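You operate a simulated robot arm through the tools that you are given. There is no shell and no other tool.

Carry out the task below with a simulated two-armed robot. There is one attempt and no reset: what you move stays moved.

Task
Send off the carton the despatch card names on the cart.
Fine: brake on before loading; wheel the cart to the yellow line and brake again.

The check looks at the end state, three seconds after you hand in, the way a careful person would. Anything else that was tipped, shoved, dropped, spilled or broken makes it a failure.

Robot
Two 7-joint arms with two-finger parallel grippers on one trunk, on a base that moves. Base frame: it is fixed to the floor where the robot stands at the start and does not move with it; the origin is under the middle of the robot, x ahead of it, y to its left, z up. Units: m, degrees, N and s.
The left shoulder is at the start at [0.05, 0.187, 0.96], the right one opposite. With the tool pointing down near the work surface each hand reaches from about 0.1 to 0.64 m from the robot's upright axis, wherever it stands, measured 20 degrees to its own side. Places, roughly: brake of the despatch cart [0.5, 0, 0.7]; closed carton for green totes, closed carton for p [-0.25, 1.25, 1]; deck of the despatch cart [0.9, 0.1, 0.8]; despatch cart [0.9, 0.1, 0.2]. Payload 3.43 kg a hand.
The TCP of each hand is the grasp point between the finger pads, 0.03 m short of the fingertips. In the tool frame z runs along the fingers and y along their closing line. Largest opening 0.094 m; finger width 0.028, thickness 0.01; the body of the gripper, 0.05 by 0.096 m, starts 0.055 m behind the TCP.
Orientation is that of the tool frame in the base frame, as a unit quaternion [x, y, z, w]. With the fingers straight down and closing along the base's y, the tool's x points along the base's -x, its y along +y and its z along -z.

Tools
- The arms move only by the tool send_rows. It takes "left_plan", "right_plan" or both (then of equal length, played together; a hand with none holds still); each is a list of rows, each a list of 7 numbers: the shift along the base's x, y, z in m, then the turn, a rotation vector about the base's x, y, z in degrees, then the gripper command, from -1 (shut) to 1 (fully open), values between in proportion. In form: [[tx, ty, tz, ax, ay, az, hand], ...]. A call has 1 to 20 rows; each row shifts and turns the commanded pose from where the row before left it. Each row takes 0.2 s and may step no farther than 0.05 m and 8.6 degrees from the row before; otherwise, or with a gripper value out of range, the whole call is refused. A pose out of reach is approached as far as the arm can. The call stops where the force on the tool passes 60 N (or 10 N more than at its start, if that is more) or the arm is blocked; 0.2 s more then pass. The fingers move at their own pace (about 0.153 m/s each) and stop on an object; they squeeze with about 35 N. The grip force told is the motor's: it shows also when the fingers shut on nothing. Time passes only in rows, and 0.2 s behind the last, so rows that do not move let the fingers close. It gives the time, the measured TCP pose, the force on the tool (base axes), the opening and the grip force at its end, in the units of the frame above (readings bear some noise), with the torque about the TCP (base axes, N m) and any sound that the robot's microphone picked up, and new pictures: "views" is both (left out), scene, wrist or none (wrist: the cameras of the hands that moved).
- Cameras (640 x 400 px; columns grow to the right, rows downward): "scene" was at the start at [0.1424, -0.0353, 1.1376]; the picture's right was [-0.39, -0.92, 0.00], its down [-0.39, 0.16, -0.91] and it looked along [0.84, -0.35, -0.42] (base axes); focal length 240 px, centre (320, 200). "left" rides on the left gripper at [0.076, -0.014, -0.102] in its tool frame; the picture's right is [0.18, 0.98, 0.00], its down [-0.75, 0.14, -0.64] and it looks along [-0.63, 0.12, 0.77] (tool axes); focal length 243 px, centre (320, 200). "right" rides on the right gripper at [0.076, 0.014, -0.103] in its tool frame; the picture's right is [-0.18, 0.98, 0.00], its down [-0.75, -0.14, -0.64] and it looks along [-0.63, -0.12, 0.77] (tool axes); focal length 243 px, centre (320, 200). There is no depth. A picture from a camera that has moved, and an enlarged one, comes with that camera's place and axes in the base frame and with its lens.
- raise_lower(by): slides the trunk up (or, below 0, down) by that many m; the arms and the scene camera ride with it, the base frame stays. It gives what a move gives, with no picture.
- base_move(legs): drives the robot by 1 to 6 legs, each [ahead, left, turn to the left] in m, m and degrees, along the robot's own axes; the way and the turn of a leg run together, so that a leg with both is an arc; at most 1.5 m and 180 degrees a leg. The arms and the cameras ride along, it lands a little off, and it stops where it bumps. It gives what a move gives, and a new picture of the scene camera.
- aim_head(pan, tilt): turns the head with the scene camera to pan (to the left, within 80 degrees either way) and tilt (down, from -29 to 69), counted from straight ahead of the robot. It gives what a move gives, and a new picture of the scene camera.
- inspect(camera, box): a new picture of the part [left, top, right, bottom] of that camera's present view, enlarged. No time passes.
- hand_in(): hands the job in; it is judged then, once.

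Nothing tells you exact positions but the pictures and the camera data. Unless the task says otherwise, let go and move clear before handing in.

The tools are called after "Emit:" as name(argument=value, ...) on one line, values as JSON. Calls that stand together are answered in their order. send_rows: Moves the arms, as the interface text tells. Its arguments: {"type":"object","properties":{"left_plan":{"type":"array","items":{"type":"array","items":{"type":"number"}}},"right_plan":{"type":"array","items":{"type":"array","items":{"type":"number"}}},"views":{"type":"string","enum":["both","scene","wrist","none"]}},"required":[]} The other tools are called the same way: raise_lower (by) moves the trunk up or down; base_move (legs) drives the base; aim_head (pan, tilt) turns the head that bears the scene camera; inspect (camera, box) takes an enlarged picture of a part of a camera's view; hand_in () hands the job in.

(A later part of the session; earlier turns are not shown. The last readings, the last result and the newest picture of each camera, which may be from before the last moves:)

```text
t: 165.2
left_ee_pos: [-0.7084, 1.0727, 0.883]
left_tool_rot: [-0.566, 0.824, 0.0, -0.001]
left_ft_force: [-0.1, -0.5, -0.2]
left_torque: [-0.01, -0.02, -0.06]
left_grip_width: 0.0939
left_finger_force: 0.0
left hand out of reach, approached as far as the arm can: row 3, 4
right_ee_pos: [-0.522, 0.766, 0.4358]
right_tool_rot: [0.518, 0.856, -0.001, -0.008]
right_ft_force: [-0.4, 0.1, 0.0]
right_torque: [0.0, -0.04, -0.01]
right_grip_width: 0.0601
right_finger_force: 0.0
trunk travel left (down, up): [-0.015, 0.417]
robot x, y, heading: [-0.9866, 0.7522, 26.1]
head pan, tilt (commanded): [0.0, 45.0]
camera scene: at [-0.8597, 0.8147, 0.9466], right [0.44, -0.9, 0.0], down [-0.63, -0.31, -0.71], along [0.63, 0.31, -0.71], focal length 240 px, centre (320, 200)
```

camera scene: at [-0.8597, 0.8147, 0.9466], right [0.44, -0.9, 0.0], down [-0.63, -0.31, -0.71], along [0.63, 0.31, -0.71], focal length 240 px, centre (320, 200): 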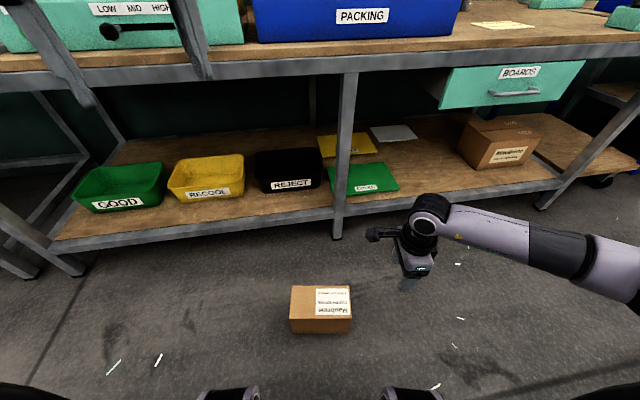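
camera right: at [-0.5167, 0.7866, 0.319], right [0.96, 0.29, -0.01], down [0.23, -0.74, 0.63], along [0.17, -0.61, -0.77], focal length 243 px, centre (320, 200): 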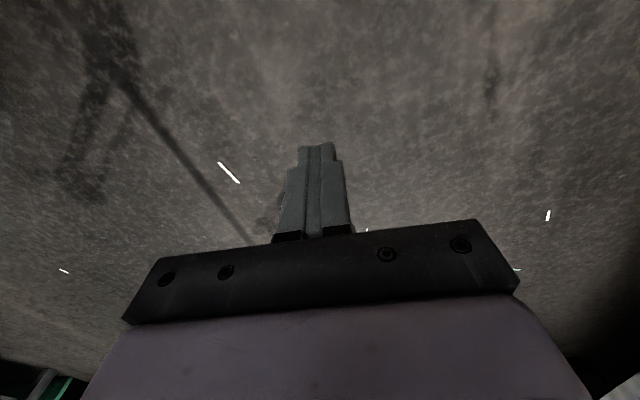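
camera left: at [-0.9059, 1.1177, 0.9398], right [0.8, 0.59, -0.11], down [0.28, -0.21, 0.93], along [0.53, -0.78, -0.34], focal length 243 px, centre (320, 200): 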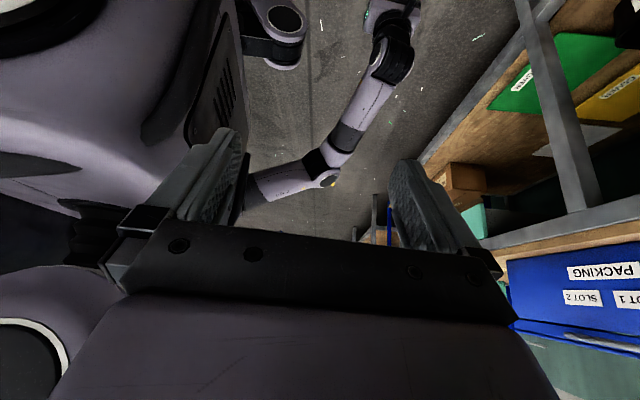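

I'll finish turning the left hand, bring both to the same height above the carton, then nudge the base forward 4.5 cm.

Emit:
send_rows(left_plan=[[0.0022, 0.0011, -0.036, 0, 0, 7.9, 0.28], [0.0022, 0.0011, -0.036, 0, 0, 7.9, 0.28], [0.0022, 0.0011, -0.036, 0, 0, 7.9, 0.28], [0.0022, 0.0011, -0.036, 0, 0, 7.9, 0.28], [0.0022, 0.0011, -0.036, 0, 0, 7.9, 0.28], [0.0022, 0.0011, -0.036, 0, 0, 8.0, 0.28], [0.0022, 0.0011, -0.036, 0, 0, 0, 0.28], [0.0022, 0.0011, -0.036, 0, 0, 0, 0.28], [0.0022, 0.0011, -0.036, 0, 0, 0, 0.28], [0.0022, 0.0011, -0.036, 0, 0, 0, 0.28], [0.0022, 0.0011, -0.036, 0, 0, 0, 0.28], [0.0022, 0.0011, -0.036, 0, 0, 0, 0.28]], right_plan=[[-0.001, 0.002, 0, 0, 0, -0.6, 0.28], [-0.001, 0.002, 0, 0, 0, -0.6, 0.28], [-0.001, 0.002, 0, 0, 0, 0, 0.28], [-0.001, 0.002, 0, 0, 0, 0, 0.28], [-0.001, 0.002, 0, 0, 0, 0, 0.28], [-0.001, 0.002, 0, 0, 0, 0, 0.28], [-0.001, 0.002, 0, 0, 0, 0, 0.28], [-0.001, 0.002, 0, 0, 0, 0, 0.28], [-0.001, 0.002, 0, 0, 0, 0, 0.28], [-0.001, 0.002, 0, 0, 0, 0, 0.28], [0, 0, 0, 0, 0, 0, 0.28], [0, 0, 0, 0, 0, 0, 0.28]], views="none")

Emit:
base_move(legs=[[0.045, 0, 0]])

Emit:
inspect(camera="right", box=[0, 0, 640, 400])

Emit:
inspect(camera="left", box=[0, 0, 640, 400])

```text
t: 167.8
left_ee_pos: [-0.6801, 1.0846, 0.4508]
left_tool_rot: [0.85, -0.528, 0.001, 0.001]
left_ft_force: [0.6, -0.2, -0.6]
left_torque: [0.03, -0.01, 0.02]
left_grip_width: 0.0602
left_finger_force: 0.0
right_ee_pos: [-0.5327, 0.786, 0.4374]
right_tool_rot: [0.528, 0.849, -0.003, -0.007]
right_ft_force: [-0.6, -0.7, 1.6]
right_torque: [-0.02, 0.03, 0.02]
right_grip_width: 0.0603
right_finger_force: 0.2
trunk travel left (down, up): [-0.015, 0.417]
robot x, y, heading: [-0.9825, 0.752, 26.4]
head pan, tilt (commanded): [0.0, 45.0]
```

```text
t: 168.7
left_ee_pos: [-0.6396, 1.1043, 0.4518]
left_tool_rot: [0.85, -0.527, 0.002, 0.0]
left_ft_force: [-0.2, 0.7, 0.9]
left_torque: [-0.02, -0.01, 0.02]
left_grip_width: 0.0601
left_finger_force: 0.0
right_ee_pos: [-0.4931, 0.8052, 0.4375]
right_tool_rot: [0.527, 0.85, -0.002, -0.009]
right_ft_force: [-0.7, 0.4, 0.4]
right_torque: [0.01, -0.01, 0.0]
right_grip_width: 0.0602
right_finger_force: 0.1
trunk travel left (down, up): [-0.015, 0.417]
robot x, y, heading: [-0.9435, 0.7774, 26.2]
head pan, tilt (commanded): [0.0, 45.0]
camera scene: at [-0.8198, 0.8343, 0.9466], right [0.44, -0.9, 0.0], down [-0.63, -0.31, -0.71], along [0.63, 0.31, -0.71], focal length 240 px, centre (320, 200)
```

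scene: 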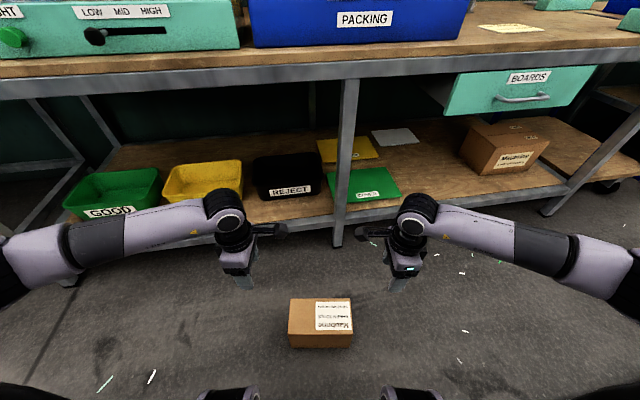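

```text
1.00 times, centred on (320, 200) of right (not enlarged: the box is as wide or as high as the picture)
camera zoom: at [-0.512, 0.8797, 0.5413], right [0.96, 0.27, -0.01], down [0.22, -0.74, 0.63], along [0.16, -0.61, -0.77], focal length 243 px, centre (320, 200)
```

zoom: 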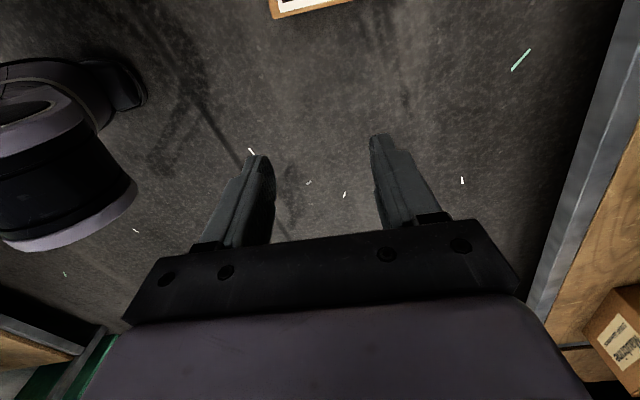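

```text
1.00 times, centred on (320, 200) of left (not enlarged: the box is as wide or as high as the picture)
camera zoom: at [-0.5954, 1.0413, 0.5544], right [-0.8, -0.6, 0.0], down [-0.46, 0.62, 0.64], along [-0.38, 0.51, -0.77], focal length 243 px, centre (320, 200)
```

zoom: 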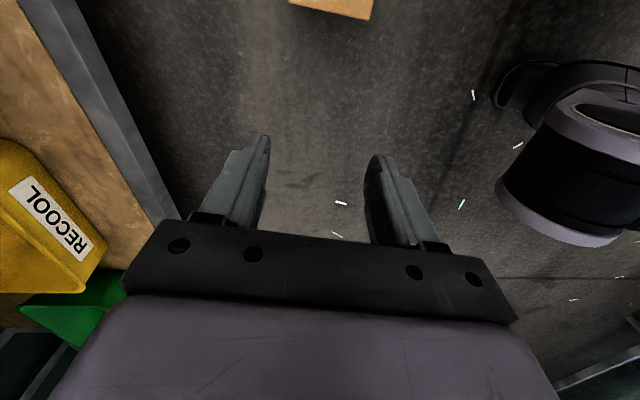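

Hands are level and symmetric, with the carton centred between them. I'll drop the trunk its last 1.5 cm and lower both hands beside the carton's ends.

Emit:
raise_lower(by=-0.014)

Emit:
send_rows(left_plan=[[0.00133, -0.0027, -0.035, 0, 0, 0, 0.28], [0.00133, -0.0027, -0.035, 0, 0, 0, 0.28], [0.00133, -0.0027, -0.035, 0, 0, 0, 0.28], [0.00133, -0.0027, -0.035, 0, 0, 0, 0.28], [0.00133, -0.0027, -0.035, 0, 0, 0, 0.28], [0.00133, -0.0027, -0.035, 0, 0, 0, 0.28], [0.00133, -0.0027, -0.035, 0, 0, 0, 0.28], [0.00133, -0.0027, -0.03, 0, 0, 0, 0.28], [0.00133, -0.0027, -0.02, 0, 0, 0, 0.28]], right_plan=[[-0.00148, 0.00299, -0.033, 0, 0, 0, 0.28], [-0.00148, 0.00299, -0.033, 0, 0, 0, 0.28], [-0.00148, 0.00299, -0.033, 0, 0, 0, 0.28], [-0.00148, 0.00299, -0.033, 0, 0, 0, 0.28], [-0.00148, 0.00299, -0.033, 0, 0, 0, 0.28], [-0.00148, 0.00299, -0.033, 0, 0, 0, 0.28], [-0.00148, 0.00299, -0.033, 0, 0, 0, 0.28], [-0.00148, 0.00299, -0.03, 0, 0, 0, 0.28], [-0.00148, 0.00299, -0.02, 0, 0, 0, 0.28]])

```text
t: 169.3
left_ee_pos: [-0.6397, 1.1037, 0.4377]
left_tool_rot: [0.849, -0.528, 0.002, 0.001]
left_ft_force: [0.1, -0.1, -0.6]
left_torque: [-0.01, -0.01, 0.0]
left_grip_width: 0.0604
left_finger_force: 0.0
right_ee_pos: [-0.493, 0.8049, 0.4233]
right_tool_rot: [0.528, 0.849, -0.002, -0.008]
right_ft_force: [0.4, 0.2, 0.0]
right_torque: [0.0, 0.0, 0.01]
right_grip_width: 0.0604
right_finger_force: 0.1
trunk travel left (down, up): [-0.001, 0.431]
robot x, y, heading: [-0.9413, 0.7731, 26.2]
head pan, tilt (commanded): [0.0, 45.0]
```

```text
t: 171.3
left_ee_pos: [-0.6319, 1.0777, 0.1514]
left_tool_rot: [0.849, -0.529, 0.002, 0.001]
left_ft_force: [-0.7, -0.2, 0.2]
left_torque: [-0.01, 0.01, -0.03]
left_grip_width: 0.0605
left_finger_force: 0.1
left hand out of reach, approached as far as the arm can: row 9
right_ee_pos: [-0.5082, 0.8295, 0.1535]
right_tool_rot: [0.527, 0.85, -0.002, -0.009]
right_ft_force: [1.2, -0.8, 0.8]
right_torque: [0.0, -0.02, 0.01]
right_grip_width: 0.0604
right_finger_force: 0.0
right hand out of reach, approached as far as the arm can: row 9
trunk travel left (down, up): [-0.001, 0.431]
robot x, y, heading: [-0.9417, 0.7717, 26.3]
head pan, tilt (commanded): [0.0, 45.0]
camera scene: at [-0.8197, 0.8344, 0.9326], right [0.44, -0.9, 0.0], down [-0.63, -0.31, -0.71], along [0.63, 0.31, -0.71], focal length 240 px, centre (320, 200)
camera right: at [-0.5275, 0.9037, 0.257], right [0.96, 0.27, -0.01], down [0.22, -0.74, 0.63], along [0.16, -0.61, -0.77], focal length 243 px, centre (320, 200)
camera left: at [-0.5886, 1.0146, 0.2538], right [-0.8, -0.6, 0.0], down [-0.46, 0.62, 0.64], along [-0.38, 0.51, -0.77], focal length 243 px, centre (320, 200)
```

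scene: 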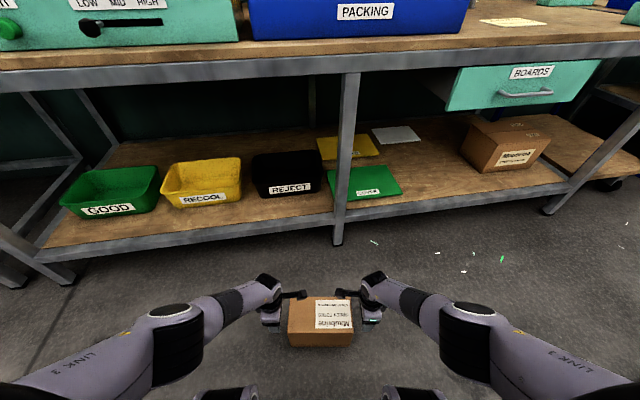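
right: 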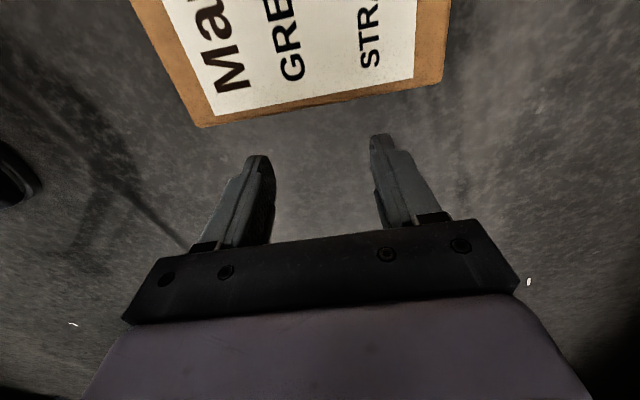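
left: 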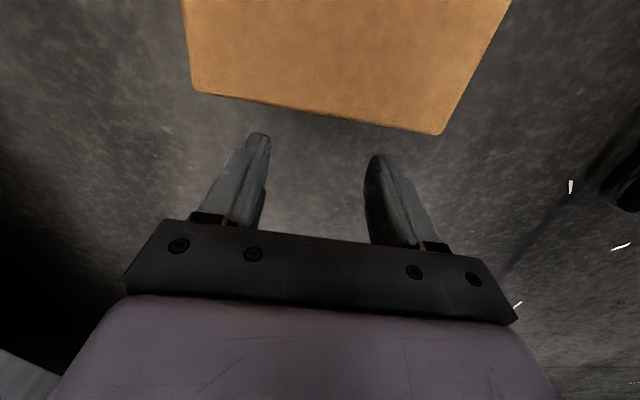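

The fingertips are at about 12 cm, overlapping only the top 3 cm of the carton. I'll tilt both tools 8° forward to gain reach and go about 2 cm lower.

Emit:
send_rows(left_plan=[[0, 0, 0, 1.78, -3.58, 0, 0.28], [0, 0, 0, 1.78, -3.58, 0, 0.28], [0, 0, -0.01, 0, 0, 0, 0.28], [0, 0, -0.01, 0, 0, 0, 0.28], [0, 0, -0.005, 0, 0, 0, 0.28]], right_plan=[[0, 0, 0, 1.78, -3.58, 0, 0.28], [0, 0, 0, 1.78, -3.58, 0, 0.28], [0, 0, -0.01, 0, 0, 0, 0.28], [0, 0, -0.01, 0, 0, 0, 0.28], [0, 0, -0.005, 0, 0, 0, 0.28]], views="none")

```text
t: 172.5
left_ee_pos: [-0.6251, 1.0891, 0.1375]
left_tool_rot: [0.848, -0.524, 0.041, -0.065]
left_ft_force: [0.0, -0.4, -0.1]
left_torque: [-0.02, 0.01, 0.01]
left_grip_width: 0.06
left_finger_force: 0.0
left hand out of reach, approached as far as the arm can: row 5
right_ee_pos: [-0.5048, 0.8289, 0.1366]
right_tool_rot: [0.528, 0.847, 0.059, 0.03]
right_ft_force: [0.3, 0.8, -0.1]
right_torque: [-0.03, 0.03, -0.02]
right_grip_width: 0.0601
right_finger_force: 0.1
right hand out of reach, approached as far as the arm can: row 5
trunk travel left (down, up): [-0.001, 0.431]
robot x, y, heading: [-0.9396, 0.7721, 26.0]
head pan, tilt (commanded): [0.0, 45.0]
```

Fingertips are now at about 10.7 cm, overlapping the top 4 cm of the end faces, above its centre of mass. I'll close in toward contact.

Emit:
send_rows(left_plan=[[0.00278, -0.0056, 0.001, 0, 0, 0, 0.28], [0.00278, -0.0056, 0.001, 0, 0, 0, 0.28], [0.00278, -0.0056, 0.001, 0, 0, 0, 0.28], [0.00278, -0.0056, 0, 0, 0, 0, 0.28]], right_plan=[[-0.0024, 0.0049, 0.001, 0, 0, 0, 0.28], [-0.0024, 0.0049, 0.001, 0, 0, 0, 0.28], [-0.0024, 0.0049, 0.001, 0, 0, 0, 0.28], [-0.0024, 0.0049, 0, 0, 0, 0, 0.28]], views="both")

```text
t: 173.5
left_ee_pos: [-0.6146, 1.0679, 0.1408]
left_tool_rot: [0.848, -0.525, 0.041, -0.069]
left_ft_force: [-0.6, 0.3, -0.2]
left_torque: [0.01, -0.01, 0.01]
left_grip_width: 0.0601
left_finger_force: 0.1
left hand out of reach, approached as far as the arm can: row 4
right_ee_pos: [-0.5114, 0.848, 0.1389]
right_tool_rot: [0.527, 0.847, 0.058, 0.031]
right_ft_force: [-0.2, -0.1, 0.6]
right_torque: [0.01, -0.01, -0.01]
right_grip_width: 0.0602
right_finger_force: 0.0
trunk travel left (down, up): [-0.001, 0.431]
robot x, y, heading: [-0.9436, 0.7713, 26.5]
head pan, tilt (commanded): [0.0, 45.0]
camera scene: at [-0.8162, 0.8354, 0.9314], right [0.44, -0.9, 0.0], down [-0.64, -0.31, -0.7], along [0.63, 0.31, -0.71], focal length 240 px, centre (320, 200)
camera right: at [-0.5435, 0.9157, 0.2427], right [0.96, 0.26, 0.13], down [0.13, -0.78, 0.61], along [0.26, -0.57, -0.78], focal length 243 px, centre (320, 200)
camera left: at [-0.5832, 0.9972, 0.2453], right [-0.79, -0.6, -0.16], down [-0.55, 0.57, 0.61], along [-0.28, 0.57, -0.78], focal length 243 px, centre (320, 200)
```

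scene: 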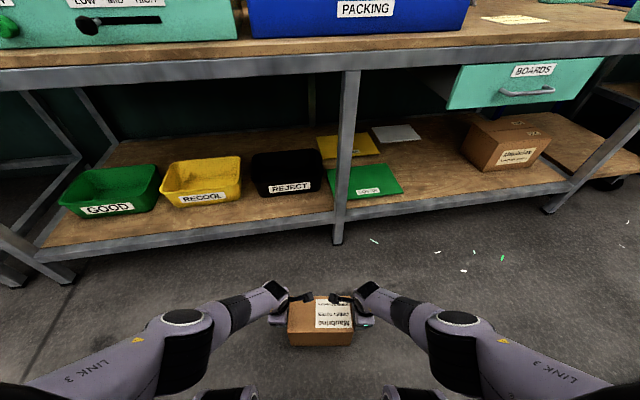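
right: 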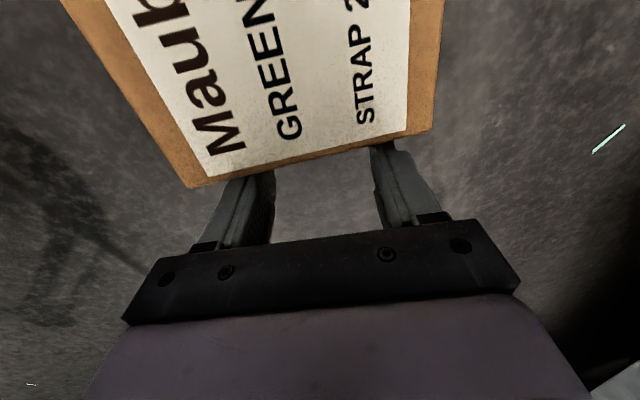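
left: 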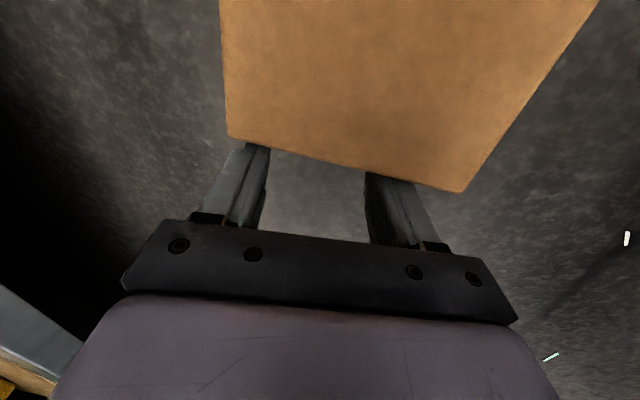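

Nearly touching on both sides. I'll shift the left hand a few millimetres toward me to match and close in by small steps.

Emit:
send_rows(left_plan=[[-0.0036, -0.0036, 0, 0, 0, 0, 0.28], [0.0009, -0.0018, 0, 0, 0, 0, 0.28], [0.0009, -0.0018, 0, 0, 0, 0, 0.28]], right_plan=[[-0.0009, 0.0018, 0, 0, 0, 0, 0.28], [-0.0009, 0.0018, 0, 0, 0, 0, 0.28], [-0.0009, 0.0018, 0, 0, 0, 0, 0.28]], views="none")

Emit:
send_rows(left_plan=[[0.0009, -0.0018, 0, 0, 0, 0, 0.28], [0.0009, -0.0018, 0, 0, 0, 0, 0.28]], right_plan=[[-0.0009, 0.0018, 0, 0, 0, 0, 0.28], [-0.0009, 0.0018, 0, 0, 0, 0, 0.28]], views="none")

```text
t: 174.3
left_ee_pos: [-0.6153, 1.0639, 0.1446]
left_tool_rot: [0.848, -0.524, 0.042, -0.071]
left_ft_force: [0.0, -0.5, -0.1]
left_torque: [-0.02, 0.02, 0.04]
left_grip_width: 0.0602
left_finger_force: 0.0
right_ee_pos: [-0.5123, 0.8546, 0.1424]
right_tool_rot: [0.526, 0.847, 0.064, 0.033]
right_ft_force: [-0.5, 0.1, -0.7]
right_torque: [0.05, -0.01, 0.0]
right_grip_width: 0.0605
right_finger_force: 0.0
right hand out of reach, approached as far as the arm can: row 3
trunk travel left (down, up): [-0.001, 0.431]
robot x, y, heading: [-0.9419, 0.7676, 26.1]
head pan, tilt (commanded): [0.0, 45.0]
```

```text
t: 175.1
left_ee_pos: [-0.6074, 1.0682, 0.1466]
left_tool_rot: [0.849, -0.521, 0.042, -0.079]
left_ft_force: [-1.9, 2.3, 1.2]
left_torque: [0.03, 0.01, -0.15]
left_grip_width: 0.0604
left_finger_force: 0.2
right_ee_pos: [-0.5083, 0.8608, 0.1469]
right_tool_rot: [0.527, 0.846, 0.068, 0.037]
right_ft_force: [1.2, -3.1, 0.2]
right_torque: [-0.01, -0.03, 0.12]
right_grip_width: 0.0604
right_finger_force: 0.2
trunk travel left (down, up): [-0.001, 0.431]
robot x, y, heading: [-0.9415, 0.769, 26.2]
head pan, tilt (commanded): [0.0, 45.0]
stopped in row 2 (left hand): the arm was blocked; the commanded pose is now the measured one
```

Light contact on both sides, but the arms are near full extension. I'll come up 6 mm to regain some room, then squeeze.

Emit:
send_rows(left_plan=[[-0.0005, 0.001, 0.003, 0, 0, 0, 0.28], [0, 0, 0.003, 0, 0, 0, 0.28], [0.0009, -0.0018, 0, 0, 0, 0, 0.28], [0.0009, -0.0018, 0, 0, 0, 0, 0.28]], right_plan=[[0.0005, -0.001, 0.003, 0, 0, 0, 0.28], [0, 0, 0.003, 0, 0, 0, 0.28], [-0.0009, 0.0018, 0, 0, 0, 0, 0.28], [-0.0009, 0.0018, 0, 0, 0, 0, 0.28]], views="both")

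```text
t: 176.1
left_ee_pos: [-0.6123, 1.0673, 0.1507]
left_tool_rot: [0.848, -0.523, 0.038, -0.078]
left_ft_force: [-4.2, 7.3, -2.0]
left_torque: [0.01, 0.0, -0.33]
left_grip_width: 0.0602
left_finger_force: 0.1
right_ee_pos: [-0.5129, 0.8592, 0.1489]
right_tool_rot: [0.527, 0.847, 0.063, 0.038]
right_ft_force: [3.8, -7.3, -1.4]
right_torque: [-0.03, -0.06, 0.36]
right_grip_width: 0.0601
right_finger_force: 0.0
trunk travel left (down, up): [-0.001, 0.431]
robot x, y, heading: [-0.9428, 0.77, 26.4]
head pan, tilt (commanded): [0.0, 45.0]
camera scene: at [-0.8196, 0.8344, 0.9324], right [0.44, -0.9, 0.0], down [-0.63, -0.31, -0.71], along [0.63, 0.31, -0.71], focal length 240 px, centre (320, 200)
camera right: at [-0.5469, 0.9267, 0.2538], right [0.95, 0.26, 0.14], down [0.12, -0.78, 0.61], along [0.27, -0.57, -0.78], focal length 243 px, centre (320, 200)
camera left: at [-0.5819, 0.9944, 0.2531], right [-0.78, -0.6, -0.17], down [-0.56, 0.55, 0.62], along [-0.28, 0.58, -0.76], focal length 243 px, centre (320, 200)
```

scene: 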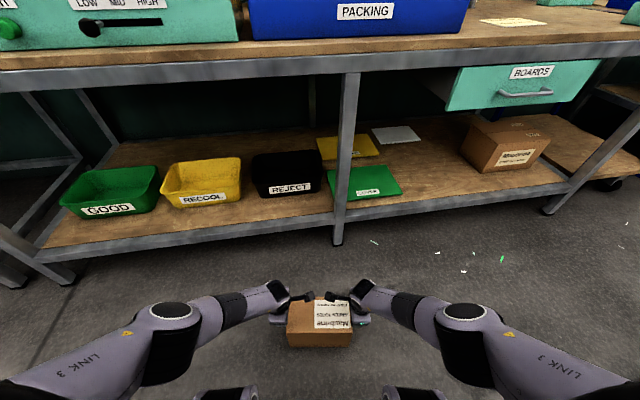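
right: 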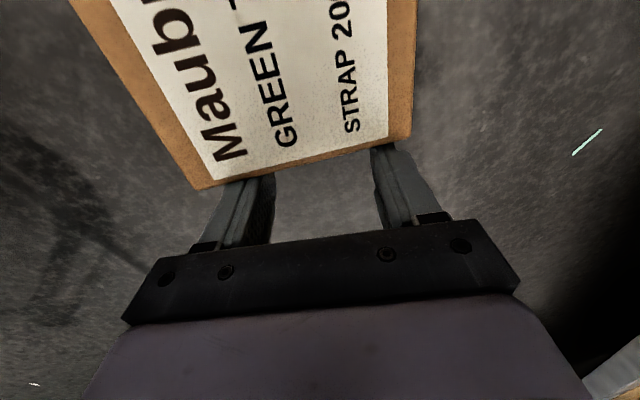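
left: 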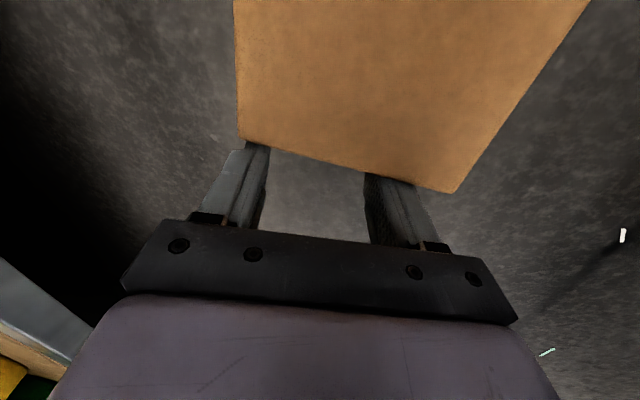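

Both sides touch at about 8 N, with the near fingers leading again. I'll toe the hands slightly and build up the squeeze.

Emit:
send_rows(left_plan=[[0.0005, -0.001, 0, 0, 0, -0.35, 0.28], [0.0007, -0.0014, 0, 0, 0, -0.35, 0.28], [0.0007, -0.0014, 0, 0, 0, 0, 0.28]], right_plan=[[-0.0005, 0.001, 0, 0, 0, 0.35, 0.28], [-0.0007, 0.0014, 0, 0, 0, 0.35, 0.28], [-0.0007, 0.0014, 0, 0, 0, 0, 0.28]], views="none")

```text
t: 176.9
left_ee_pos: [-0.6109, 1.0666, 0.1506]
left_tool_rot: [0.846, -0.526, 0.036, -0.078]
left_ft_force: [-11.0, 21.6, 3.0]
left_torque: [-0.04, 0.07, -0.95]
left_grip_width: 0.0606
left_finger_force: 0.3
right_ee_pos: [-0.5121, 0.8607, 0.15]
right_tool_rot: [0.521, 0.85, 0.063, 0.039]
right_ft_force: [10.2, -22.4, -1.3]
right_torque: [-0.04, -0.06, 0.95]
right_grip_width: 0.0609
right_finger_force: 0.9
trunk travel left (down, up): [-0.001, 0.431]
robot x, y, heading: [-0.9409, 0.774, 26.2]
head pan, tilt (commanded): [0.0, 45.0]
```

About 24 N now, but still on the near fingers. I'll add a bit more toe and squeeze.

Emit:
send_rows(left_plan=[[0, 0, 0, 0, 0, -0.5, 0.28], [0, 0, 0, 0, 0, -0.4, 0.28]], right_plan=[[0, 0, 0, 0, 0, 0.5, 0.28], [0, 0, 0, 0, 0, 0.4, 0.28]], views="none")

```text
t: 177.5
left_ee_pos: [-0.6113, 1.0663, 0.1518]
left_tool_rot: [0.843, -0.531, 0.038, -0.077]
left_ft_force: [-9.1, 20.7, 0.2]
left_torque: [-0.01, 0.13, 0.36]
left_grip_width: 0.0604
left_finger_force: 0.4
right_ee_pos: [-0.511, 0.86, 0.1509]
right_tool_rot: [0.519, 0.851, 0.063, 0.037]
right_ft_force: [8.5, -22.4, 3.7]
right_torque: [-0.11, -0.19, -0.26]
right_grip_width: 0.0611
right_finger_force: 0.9
trunk travel left (down, up): [-0.001, 0.431]
robot x, y, heading: [-0.9426, 0.7688, 26.0]
head pan, tilt (commanded): [0.0, 45.0]
```

Balanced on all four fingers at about 23 N. I'll raise the squeeze to around 45–50 N.

Emit:
send_rows(left_plan=[[0.0006, -0.0011, 0, 0, 0, 0, 0.28], [0.0006, -0.0011, 0, 0, 0, 0, 0.28], [0.0006, -0.0011, 0, 0, 0, 0, 0.28], [0.0006, -0.0011, 0, 0, 0, 0, 0.28], [0, 0, 0, 0, 0, 0, 0.28]], right_plan=[[-0.0006, 0.0011, 0, 0, 0, 0, 0.28], [-0.0006, 0.0011, 0, 0, 0, 0, 0.28], [-0.0006, 0.0011, 0, 0, 0, 0, 0.28], [-0.0006, 0.0011, 0, 0, 0, 0, 0.28], [0, 0, 0, 0, 0, 0, 0.28]], views="none")

```text
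t: 178.7
left_ee_pos: [-0.6097, 1.0653, 0.151]
left_tool_rot: [0.843, -0.53, 0.034, -0.08]
left_ft_force: [-15.1, 27.7, 1.1]
left_torque: [-0.03, 0.05, 0.06]
left_grip_width: 0.0603
left_finger_force: 0.0
right_ee_pos: [-0.5104, 0.8613, 0.1502]
right_tool_rot: [0.518, 0.852, 0.061, 0.041]
right_ft_force: [10.7, -33.0, 17.3]
right_torque: [0.3, -0.03, -0.22]
right_grip_width: 0.0608
right_finger_force: 0.3
trunk travel left (down, up): [-0.001, 0.431]
robot x, y, heading: [-0.942, 0.771, 26.5]
head pan, tilt (commanded): [0.0, 45.0]
```

Around 33 N a side now. I'll test by raising the trunk 4 cm, which lifts both arms together.

Emit:
raise_lower(by=0.04)

Emit:
aim_head(pan=0, tilt=50)

Emit:
inspect(camera="right", box=[0, 0, 640, 400])

```text
t: 179.6
left_ee_pos: [-0.6106, 1.0658, 0.1897]
left_tool_rot: [0.843, -0.531, 0.033, -0.079]
left_ft_force: [-15.0, 26.7, -1.5]
left_torque: [0.08, 0.01, -0.23]
left_grip_width: 0.0606
left_finger_force: 0.3
right_ee_pos: [-0.5125, 0.8605, 0.1893]
right_tool_rot: [0.519, 0.852, 0.061, 0.041]
right_ft_force: [15.5, -27.2, -2.0]
right_torque: [-0.06, -0.05, -0.25]
right_grip_width: 0.061
right_finger_force: 0.4
trunk travel left (down, up): [-0.041, 0.391]
robot x, y, heading: [-0.9424, 0.7736, 26.1]
head pan, tilt (commanded): [0.0, 45.0]
```

```text
t: 180.2
left_ee_pos: [-0.6101, 1.0662, 0.1899]
left_tool_rot: [0.843, -0.531, 0.033, -0.079]
left_ft_force: [-14.6, 27.0, -1.1]
left_torque: [0.02, 0.03, -0.17]
left_grip_width: 0.0601
left_finger_force: 0.6
right_ee_pos: [-0.5101, 0.8594, 0.1887]
right_tool_rot: [0.519, 0.852, 0.06, 0.041]
right_ft_force: [14.4, -27.5, -2.2]
right_torque: [-0.05, -0.02, -0.16]
right_grip_width: 0.0608
right_finger_force: 0.3
trunk travel left (down, up): [-0.041, 0.391]
robot x, y, heading: [-0.9439, 0.7681, 26.2]
head pan, tilt (commanded): [0.0, 50.0]
camera scene: at [-0.8234, 0.8325, 0.9657], right [0.44, -0.9, 0.0], down [-0.69, -0.34, -0.64], along [0.58, 0.28, -0.77], focal length 240 px, centre (320, 200)
```

scene: 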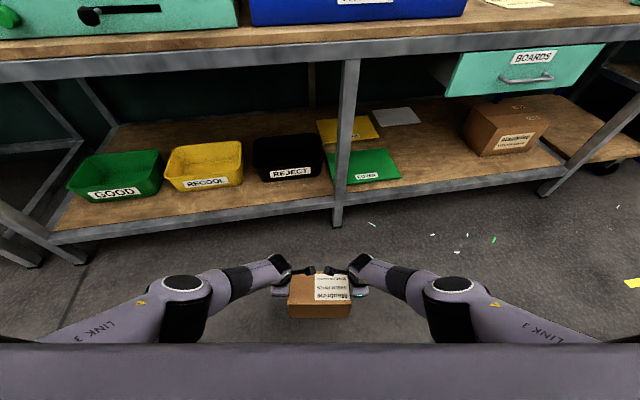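

```text
1.00 times, centred on (320, 200) of right (not enlarged: the box is as wide or as high as the picture)
camera zoom: at [-0.5471, 0.9284, 0.2923], right [0.95, 0.28, 0.14], down [0.14, -0.77, 0.62], along [0.29, -0.57, -0.77], focal length 243 px, centre (320, 200)
```

zoom: 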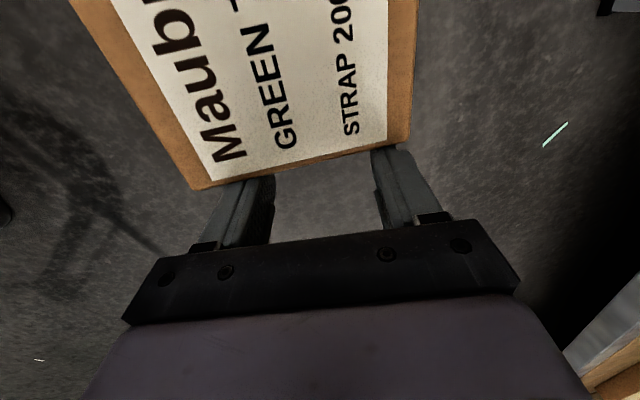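

The carton lifted cleanly (weight about 3.4 N), 4 cm clear of the floor. I'll firm up the squeeze a little, then test a very short sideways drive at this safe height.

Emit:
send_rows(left_plan=[[0.0005, -0.001, 0, 0, 0, 0, 0.28], [0.0005, -0.001, 0, 0, 0, 0, 0.28], [0.0004, -0.0008, 0, 0, 0, 0, 0.28], [0, 0, 0, 0, 0, 0, 0.28]], right_plan=[[-0.0005, 0.001, 0, 0, 0, 0, 0.28], [-0.0005, 0.001, 0, 0, 0, 0, 0.28], [-0.0004, 0.0008, 0, 0, 0, 0, 0.28], [0, 0, 0, 0, 0, 0, 0.28]], views="none")

Emit:
base_move(legs=[[-0.06, 0, 0]])

```text
t: 181.2
left_ee_pos: [-0.6094, 1.0661, 0.1894]
left_tool_rot: [0.843, -0.53, 0.031, -0.08]
left_ft_force: [-14.9, 31.8, -1.8]
left_torque: [0.01, 0.09, -0.28]
left_grip_width: 0.0605
left_finger_force: 0.3
right_ee_pos: [-0.5113, 0.8612, 0.1882]
right_tool_rot: [0.519, 0.851, 0.06, 0.043]
right_ft_force: [15.1, -31.7, -1.3]
right_torque: [-0.09, -0.14, 0.31]
right_grip_width: 0.0607
right_finger_force: 0.3
trunk travel left (down, up): [-0.041, 0.391]
robot x, y, heading: [-0.944, 0.7731, 26.0]
head pan, tilt (commanded): [0.0, 50.0]
```

```text
t: 182.2
left_ee_pos: [-0.663, 1.0396, 0.1888]
left_tool_rot: [0.844, -0.529, 0.03, -0.081]
left_ft_force: [-14.7, 32.6, -1.8]
left_torque: [0.02, 0.03, -0.31]
left_grip_width: 0.0601
left_finger_force: 0.3
right_ee_pos: [-0.5637, 0.8353, 0.1881]
right_tool_rot: [0.519, 0.851, 0.06, 0.044]
right_ft_force: [14.3, -32.5, -2.4]
right_torque: [-0.08, -0.07, 0.48]
right_grip_width: 0.0604
right_finger_force: 0.8
trunk travel left (down, up): [-0.041, 0.391]
robot x, y, heading: [-1.0028, 0.7487, 26.3]
head pan, tilt (commanded): [0.0, 50.0]
camera scene: at [-0.8767, 0.8063, 0.9656], right [0.44, -0.9, 0.0], down [-0.69, -0.34, -0.64], along [0.58, 0.28, -0.77], focal length 240 px, centre (320, 200)
```

scene: 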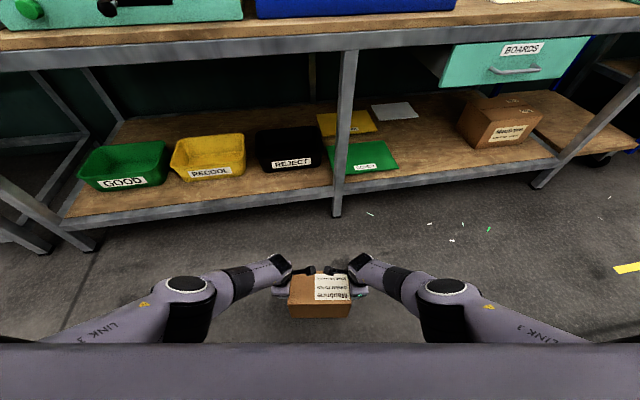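

Still firmly held at about 35 N. Now a short 5 cm sideways move to the right as a test.

Emit:
base_move(legs=[[0, -0.05, 0]])

```text
t: 183.3
left_ee_pos: [-0.6415, 0.9958, 0.1886]
left_tool_rot: [0.844, -0.53, 0.032, -0.081]
left_ft_force: [-0.2, 0.8, 0.8]
left_torque: [-0.01, 0.03, 0.02]
left_grip_width: 0.0604
left_finger_force: 0.0
right_ee_pos: [-0.5426, 0.789, 0.1874]
right_tool_rot: [0.519, 0.851, 0.06, 0.043]
right_ft_force: [0.6, -0.4, 0.6]
right_torque: [-0.02, -0.04, 0.02]
right_grip_width: 0.0599
right_finger_force: 0.0
trunk travel left (down, up): [-0.041, 0.391]
robot x, y, heading: [-0.9762, 0.6987, 26.2]
head pan, tilt (commanded): [0.0, 50.0]
camera scene: at [-0.8546, 0.761, 0.9657], right [0.44, -0.9, 0.0], down [-0.69, -0.34, -0.64], along [0.58, 0.28, -0.77], focal length 240 px, centre (320, 200)
```

scene: 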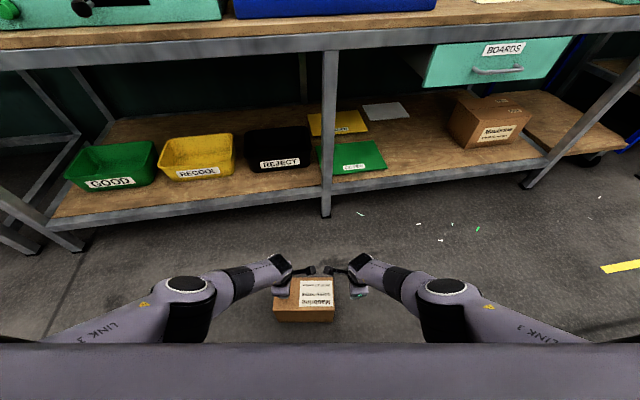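

The carton dropped 4 cm in the sideways move, and the hands' spacing afterwards shows why. The arms' squeeze command was reset to the measured pose when I made a second base move in a row. The fix is to grip, then drive in a single base call straight after an arm command. I'll open the hands, re-centre and re-grip.

Emit:
send_rows(left_plan=[[-0.004, 0.0081, 0, 0, 0, 0, 0.28], [-0.004, 0.0081, 0, 0, 0, 0, 0.28], [-0.004, 0.0081, 0.02, 0, 0, 0, 0.28]], right_plan=[[0.004, -0.0081, 0, 0, 0, 0, 0.28], [0.004, -0.0081, 0, 0, 0, 0, 0.28], [0.004, -0.0081, 0.02, 0, 0, 0, 0.28]], views="none")

Emit:
base_move(legs=[[0, 0.048, 0]])

Emit:
inspect(camera="right", box=[0, 0, 640, 400])

Emit:
inspect(camera="left", box=[0, 0, 640, 400])

```text
t: 184.1
left_ee_pos: [-0.6515, 1.0187, 0.2081]
left_tool_rot: [0.844, -0.53, 0.031, -0.081]
left_ft_force: [0.6, 0.9, 0.0]
left_torque: [0.02, 0.0, 0.0]
left_grip_width: 0.0602
left_finger_force: 0.1
right_ee_pos: [-0.53, 0.7646, 0.2063]
right_tool_rot: [0.52, 0.851, 0.06, 0.043]
right_ft_force: [0.4, -0.2, 1.1]
right_torque: [-0.01, 0.0, 0.0]
right_grip_width: 0.0601
right_finger_force: 0.1
trunk travel left (down, up): [-0.041, 0.391]
robot x, y, heading: [-0.9719, 0.6982, 26.3]
head pan, tilt (commanded): [0.0, 50.0]
```

```text
t: 185.2
left_ee_pos: [-0.6736, 1.0613, 0.2085]
left_tool_rot: [0.844, -0.53, 0.032, -0.081]
left_ft_force: [-0.2, 0.6, -0.1]
left_torque: [0.02, -0.03, 0.01]
left_grip_width: 0.0604
left_finger_force: 0.2
right_ee_pos: [-0.551, 0.8057, 0.2064]
right_tool_rot: [0.52, 0.851, 0.059, 0.043]
right_ft_force: [0.7, -0.5, -0.1]
right_torque: [-0.02, 0.04, -0.02]
right_grip_width: 0.0601
right_finger_force: 0.0
trunk travel left (down, up): [-0.041, 0.391]
robot x, y, heading: [-0.9975, 0.74, 26.5]
head pan, tilt (commanded): [0.0, 50.0]
camera scene: at [-0.8752, 0.8029, 0.9657], right [0.44, -0.9, 0.0], down [-0.69, -0.34, -0.64], along [0.58, 0.28, -0.77], focal length 240 px, centre (320, 200)
```

scene: 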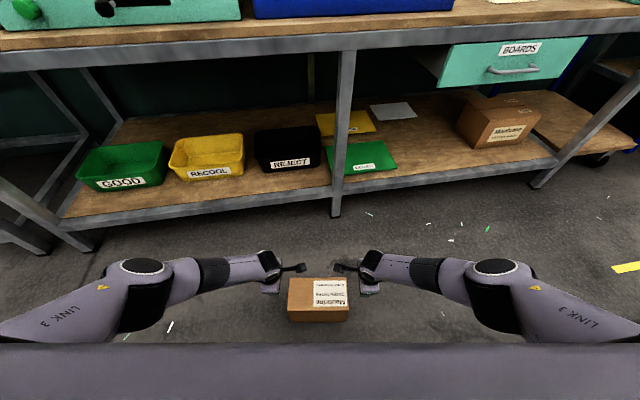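

```text
1.00 times, centred on (320, 200) of right (not enlarged: the box is as wide or as high as the picture)
camera zoom: at [-0.5866, 0.8744, 0.3098], right [0.95, 0.28, 0.15], down [0.13, -0.77, 0.62], along [0.29, -0.57, -0.77], focal length 243 px, centre (320, 200)
```

zoom: 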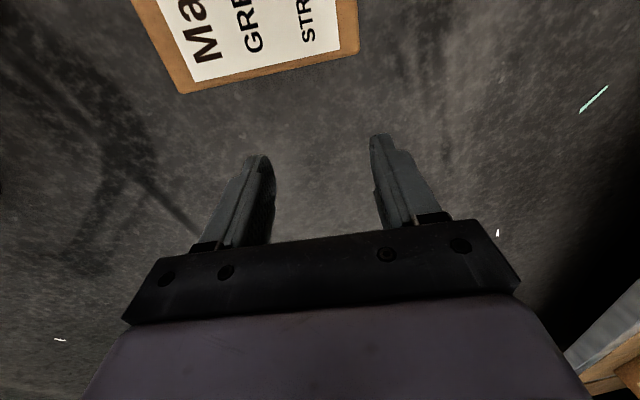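

```text
1.00 times, centred on (320, 200) of left (not enlarged: the box is as wide or as high as the picture)
camera zoom: at [-0.6431, 0.9867, 0.3102], right [-0.79, -0.58, -0.17], down [-0.54, 0.55, 0.63], along [-0.27, 0.6, -0.75], focal length 243 px, centre (320, 200)
```

zoom: 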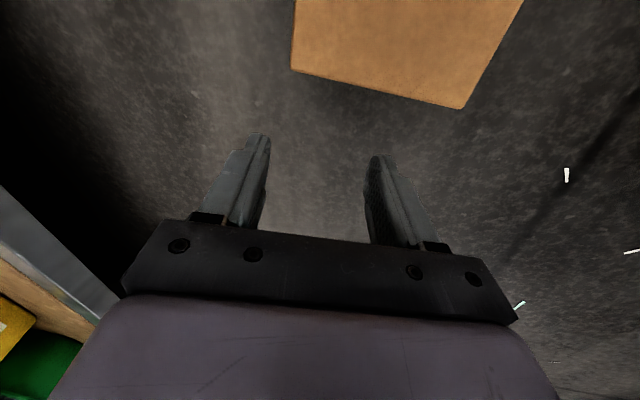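

I'll measure the carton's position precisely from the head camera before re-gripping.

Emit:
inspect(camera="scene", box=[240, 250, 400, 350])

```text
4.00 times, centred on (320, 300) of scene
camera zoom: at [-0.8752, 0.8029, 0.9657], right [0.44, -0.9, 0.0], down [-0.69, -0.34, -0.64], along [0.58, 0.28, -0.77], focal length 961 px, centre (320, -200)
```

zoom: 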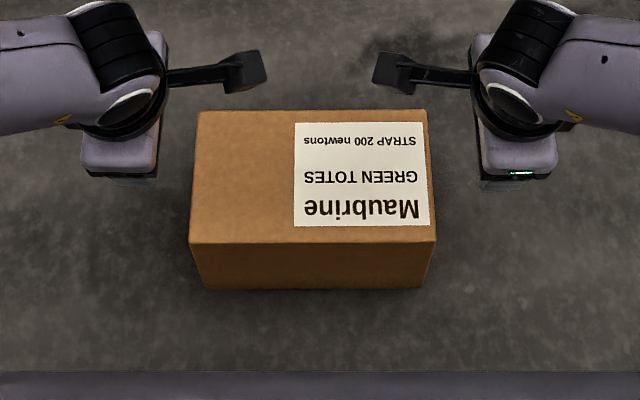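

The carton is square to me, its centre 1.5 cm nearer than the hands and 6 mm to the left. I'll shift the hands back 1.5 cm, lower the trunk and descend beside it.

Emit:
send_rows(left_plan=[[-0.007, -0.0035, 0, 0, 0, 0, 0.28], [-0.0069, -0.0034, 0, 0, 0, 0, 0.28]], right_plan=[[-0.006, -0.003, 0, 0, 0, 0, 0.28], [-0.006, -0.003, 0, 0, 0, 0, 0.28]], views="none")

Emit:
raise_lower(by=-0.04)

Emit:
send_rows(left_plan=[[0, 0, -0.01, 0, 0, 0, 0.28], [0, 0, -0.01, 0, 0, 0, 0.28], [0, 0, -0.005, 0, 0, 0, 0.28]], right_plan=[[0, 0, -0.01, 0, 0, 0, 0.28], [0, 0, -0.01, 0, 0, 0, 0.28], [0, 0, -0.005, 0, 0, 0, 0.28]], views="none")

```text
t: 185.8
left_ee_pos: [-0.6871, 1.0543, 0.2087]
left_tool_rot: [0.843, -0.531, 0.031, -0.081]
left_ft_force: [-0.5, -0.6, 0.5]
left_torque: [0.01, 0.01, 0.01]
left_grip_width: 0.0602
left_finger_force: 0.0
right_ee_pos: [-0.5625, 0.7982, 0.2059]
right_tool_rot: [0.52, 0.851, 0.059, 0.043]
right_ft_force: [0.7, 1.3, 0.8]
right_torque: [0.0, -0.02, 0.0]
right_grip_width: 0.0599
right_finger_force: 0.1
trunk travel left (down, up): [-0.041, 0.391]
robot x, y, heading: [-0.9984, 0.7457, 26.1]
head pan, tilt (commanded): [0.0, 50.0]
```

```text
t: 186.6
left_ee_pos: [-0.6874, 1.0539, 0.1683]
left_tool_rot: [0.843, -0.53, 0.031, -0.081]
left_ft_force: [0.9, -0.2, 0.3]
left_torque: [-0.03, -0.01, 0.03]
left_grip_width: 0.0602
left_finger_force: 0.1
right_ee_pos: [-0.5631, 0.7995, 0.1658]
right_tool_rot: [0.52, 0.851, 0.059, 0.044]
right_ft_force: [0.4, 0.3, 0.0]
right_torque: [0.05, 0.0, 0.0]
right_grip_width: 0.0601
right_finger_force: 0.0
trunk travel left (down, up): [-0.001, 0.431]
robot x, y, heading: [-0.992, 0.7398, 26.0]
head pan, tilt (commanded): [0.0, 50.0]
```

```text
t: 187.4
left_ee_pos: [-0.6887, 1.055, 0.1438]
left_tool_rot: [0.844, -0.53, 0.032, -0.081]
left_ft_force: [-0.5, 0.4, -0.1]
left_torque: [-0.03, 0.02, 0.02]
left_grip_width: 0.0602
left_finger_force: 0.0
right_ee_pos: [-0.5628, 0.7982, 0.1423]
right_tool_rot: [0.52, 0.851, 0.06, 0.043]
right_ft_force: [-0.3, 0.1, 0.3]
right_torque: [0.01, 0.03, -0.01]
right_grip_width: 0.0601
right_finger_force: 0.0
trunk travel left (down, up): [-0.001, 0.431]
robot x, y, heading: [-0.9957, 0.7442, 26.4]
head pan, tilt (commanded): [0.0, 50.0]
```

Good, 14 cm without hitting the reach limit. Closing in to just short of contact (left 2.1 cm, right 3.4 cm).

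Emit:
send_rows(left_plan=[[0.00233, -0.0047, 0, 0, 0, 0, 0.28], [0.00233, -0.0047, 0, 0, 0, 0, 0.28], [0.00233, -0.0047, 0, 0, 0, 0, 0.28], [0.00233, -0.0047, -0.003, 0, 0, 0, 0.28]], right_plan=[[-0.00378, 0.0076, 0, 0, 0, 0, 0.28], [-0.00378, 0.0076, 0, 0, 0, 0, 0.28], [-0.00378, 0.0076, 0, 0, 0, 0, 0.28], [-0.00378, 0.0076, -0.003, 0, 0, 0, 0.28]], views="wrist")

```text
t: 188.6
left_ee_pos: [-0.6739, 1.0391, 0.146]
left_tool_rot: [0.843, -0.529, 0.034, -0.086]
left_ft_force: [0.7, -0.5, -1.0]
left_torque: [-0.04, 0.03, -0.02]
left_grip_width: 0.0604
left_finger_force: 0.1
right_ee_pos: [-0.552, 0.8296, 0.1519]
right_tool_rot: [0.525, 0.846, 0.071, 0.058]
right_ft_force: [0.5, 0.7, 1.0]
right_torque: [0.0, -0.02, 0.02]
right_grip_width: 0.0602
right_finger_force: 0.0
trunk travel left (down, up): [-0.001, 0.431]
robot x, y, heading: [-0.9972, 0.7433, 26.4]
head pan, tilt (commanded): [0.0, 50.0]
stopped in row 4 (right hand): the arm was blocked; the commanded pose is now the measured one
camera right: at [-0.59, 0.8986, 0.2536], right [0.95, 0.27, 0.18], down [0.1, -0.78, 0.62], along [0.31, -0.57, -0.76], focal length 243 px, centre (320, 200)
camera left: at [-0.6439, 0.9652, 0.2459], right [-0.79, -0.58, -0.18], down [-0.55, 0.55, 0.63], along [-0.27, 0.6, -0.75], focal length 243 px, centre (320, 200)
```

right: 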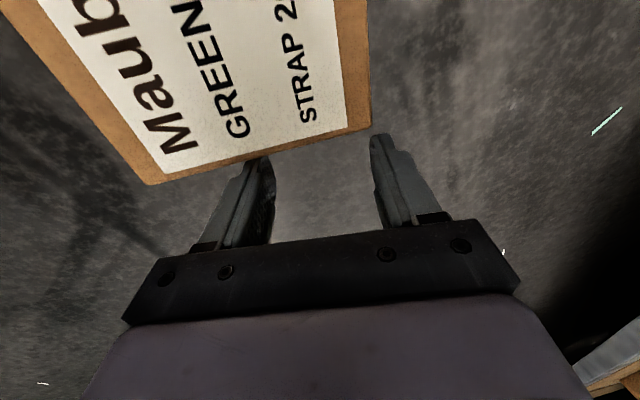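
left: 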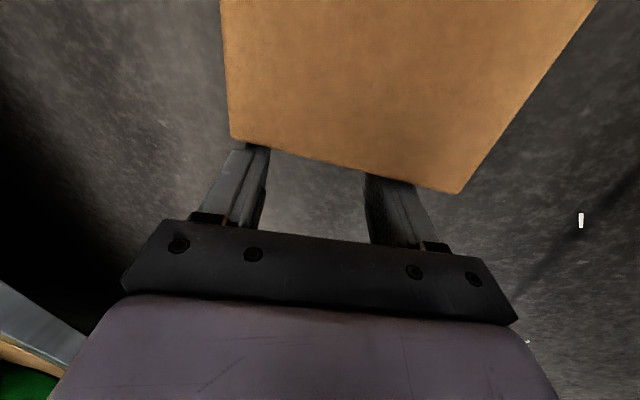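

The right hand drifted forward at its reach limit. I'll raise it slightly and bring it back 2 cm to line up with the left.

Emit:
send_rows(left_plan=[[0, 0, 0.003, 0, 0, 0, 0.28], [0, 0, 0, 0, 0, 0, 0.28], [0, 0, 0, 0, 0, 0, 0.28]], right_plan=[[-0.007, -0.0035, 0, 0, 0, 0, 0.28], [-0.007, -0.0035, 0, 0, 0, 0, 0.28], [-0.0065, -0.003, -0.001, 0, 0, 0, 0.28]], views="none")

```text
t: 189.4
left_ee_pos: [-0.677, 1.0392, 0.1445]
left_tool_rot: [0.844, -0.529, 0.032, -0.084]
left_ft_force: [-0.7, -0.6, -0.3]
left_torque: [0.0, -0.03, 0.0]
left_grip_width: 0.06
left_finger_force: 0.1
right_ee_pos: [-0.5739, 0.8178, 0.147]
right_tool_rot: [0.524, 0.847, 0.068, 0.056]
right_ft_force: [0.1, -0.4, -0.6]
right_torque: [0.02, 0.0, -0.01]
right_grip_width: 0.0602
right_finger_force: 0.0
trunk travel left (down, up): [-0.001, 0.431]
robot x, y, heading: [-0.9955, 0.7424, 26.5]
head pan, tilt (commanded): [0.0, 50.0]
```

Aligned again. Closing the remaining gap (right 1.2 cm, left a few millimetres) and building contact.

Emit:
send_rows(left_plan=[[0.0004, -0.0009, 0, 0, 0, 0, 0.28], [0.0004, -0.0009, 0, 0, 0, 0, 0.28], [0.0004, -0.0009, 0, 0, 0, 0, 0.28], [0.0004, -0.0009, 0, 0, 0, 0, 0.28]], right_plan=[[-0.0018, 0.0036, 0.001, 0, 0, 0, 0.28], [-0.0018, 0.0036, 0.001, 0, 0, 0, 0.28], [-0.0018, 0.0036, 0.001, 0, 0, 0, 0.28], [-0.0009, 0.0018, 0, 0, 0, 0, 0.28]], views="none")

```text
t: 190.4
left_ee_pos: [-0.6767, 1.0377, 0.1451]
left_tool_rot: [0.844, -0.529, 0.03, -0.085]
left_ft_force: [-2.3, 4.5, 3.6]
left_torque: [-0.06, -0.01, -0.01]
left_grip_width: 0.0604
left_finger_force: 0.1
right_ee_pos: [-0.5784, 0.8279, 0.1505]
right_tool_rot: [0.524, 0.847, 0.065, 0.058]
right_ft_force: [2.7, -9.7, 2.5]
right_torque: [-0.02, 0.15, 0.4]
right_grip_width: 0.061
right_finger_force: 0.5
trunk travel left (down, up): [-0.001, 0.431]
robot x, y, heading: [-0.999, 0.7431, 26.2]
head pan, tilt (commanded): [0.0, 50.0]
```

In contact on both sides. I'll toe the right hand a little and build the squeeze.

Emit:
send_rows(left_plan=[[0.0006, -0.0012, 0, 0, 0, 0, 0.28], [0.0006, -0.0012, 0, 0, 0, 0, 0.28], [0.0006, -0.0012, 0, 0, 0, 0, 0.28]], right_plan=[[-0.0006, 0.0012, 0, 0, 0, 0.5, 0.28], [-0.0006, 0.0012, 0, 0, 0, 0.4, 0.28], [-0.0006, 0.0012, 0, 0, 0, 0, 0.28]], views="none")

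```text
t: 191.2
left_ee_pos: [-0.6746, 1.0366, 0.1453]
left_tool_rot: [0.844, -0.528, 0.027, -0.088]
left_ft_force: [-14.6, 14.1, 3.6]
left_torque: [-0.18, 0.03, -0.47]
left_grip_width: 0.0603
left_finger_force: 0.3
right_ee_pos: [-0.5795, 0.8283, 0.1496]
right_tool_rot: [0.52, 0.85, 0.066, 0.06]
right_ft_force: [11.3, -19.5, 4.4]
right_torque: [0.05, 0.1, -0.63]
right_grip_width: 0.0608
right_finger_force: 0.8
trunk travel left (down, up): [-0.001, 0.431]
robot x, y, heading: [-0.9993, 0.7439, 26.3]
head pan, tilt (commanded): [0.0, 50.0]
```

Contact is shared across the fingers. Increasing the squeeze further.

Emit:
send_rows(left_plan=[[0.0005, -0.0011, 0, 0, 0, -0.2, 0.28], [0.0005, -0.0011, 0, 0, 0, 0, 0.28], [0.0005, -0.0011, 0, 0, 0, 0, 0.28], [0, 0, 0, 0, 0, 0, 0.28]], right_plan=[[-0.0005, 0.0011, 0, 0, 0, -0.2, 0.28], [-0.0005, 0.0011, 0, 0, 0, 0, 0.28], [-0.0005, 0.0011, 0, 0, 0, 0, 0.28], [0, 0, 0, 0, 0, 0, 0.28]], views="none")

```text
t: 192.2
left_ee_pos: [-0.673, 1.0385, 0.1461]
left_tool_rot: [0.844, -0.528, 0.026, -0.088]
left_ft_force: [-13.1, 19.0, -2.1]
left_torque: [-0.02, -0.12, -1.02]
left_grip_width: 0.0621
left_finger_force: 1.4
right_ee_pos: [-0.5784, 0.8296, 0.1496]
right_tool_rot: [0.523, 0.848, 0.063, 0.064]
right_ft_force: [13.5, -27.1, 13.3]
right_torque: [0.34, -0.22, -0.22]
right_grip_width: 0.0606
right_finger_force: 0.6
trunk travel left (down, up): [-0.001, 0.431]
robot x, y, heading: [-0.9991, 0.7452, 26.3]
head pan, tilt (commanded): [0.0, 50.0]
```

I'll balance the left hand and lift with the trunk by 5 cm.

Emit:
send_rows(left_plan=[[0, 0, 0, 0, 0, -0.4, 0.28], [0.0004, -0.0009, 0, 0, 0, 0, 0.28], [0.0004, -0.0009, 0, 0, 0, 0, 0.28]], right_plan=[[0, 0, 0, 0, 0, 0, 0.28], [-0.0004, 0.0009, 0, 0, 0, 0, 0.28], [-0.0004, 0.0009, 0, 0, 0, 0, 0.28]], views="none")

Emit:
raise_lower(by=0.05)

```text
t: 193.0
left_ee_pos: [-0.6739, 1.0396, 0.1457]
left_tool_rot: [0.843, -0.53, 0.025, -0.089]
left_ft_force: [-15.2, 22.8, 1.8]
left_torque: [-0.08, -0.11, -0.71]
left_grip_width: 0.0625
left_finger_force: 1.9
right_ee_pos: [-0.5805, 0.8303, 0.1492]
right_tool_rot: [0.523, 0.847, 0.064, 0.063]
right_ft_force: [16.2, -26.8, 5.7]
right_torque: [0.25, -0.26, -0.26]
right_grip_width: 0.0609
right_finger_force: 0.4
trunk travel left (down, up): [-0.001, 0.431]
robot x, y, heading: [-0.9968, 0.7435, 26.3]
head pan, tilt (commanded): [0.0, 50.0]
```

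```text
t: 193.9
left_ee_pos: [-0.6744, 1.0379, 0.1939]
left_tool_rot: [0.844, -0.529, 0.023, -0.089]
left_ft_force: [-10.8, 30.1, -1.7]
left_torque: [-0.11, -0.06, -0.1]
left_grip_width: 0.062
left_finger_force: 1.2
right_ee_pos: [-0.5797, 0.8296, 0.1976]
right_tool_rot: [0.522, 0.848, 0.061, 0.064]
right_ft_force: [10.0, -31.6, -1.9]
right_torque: [-0.02, -0.02, 0.87]
right_grip_width: 0.0607
right_finger_force: 0.1
trunk travel left (down, up): [-0.051, 0.381]
robot x, y, heading: [-0.9941, 0.7392, 26.2]
head pan, tilt (commanded): [0.0, 50.0]
```

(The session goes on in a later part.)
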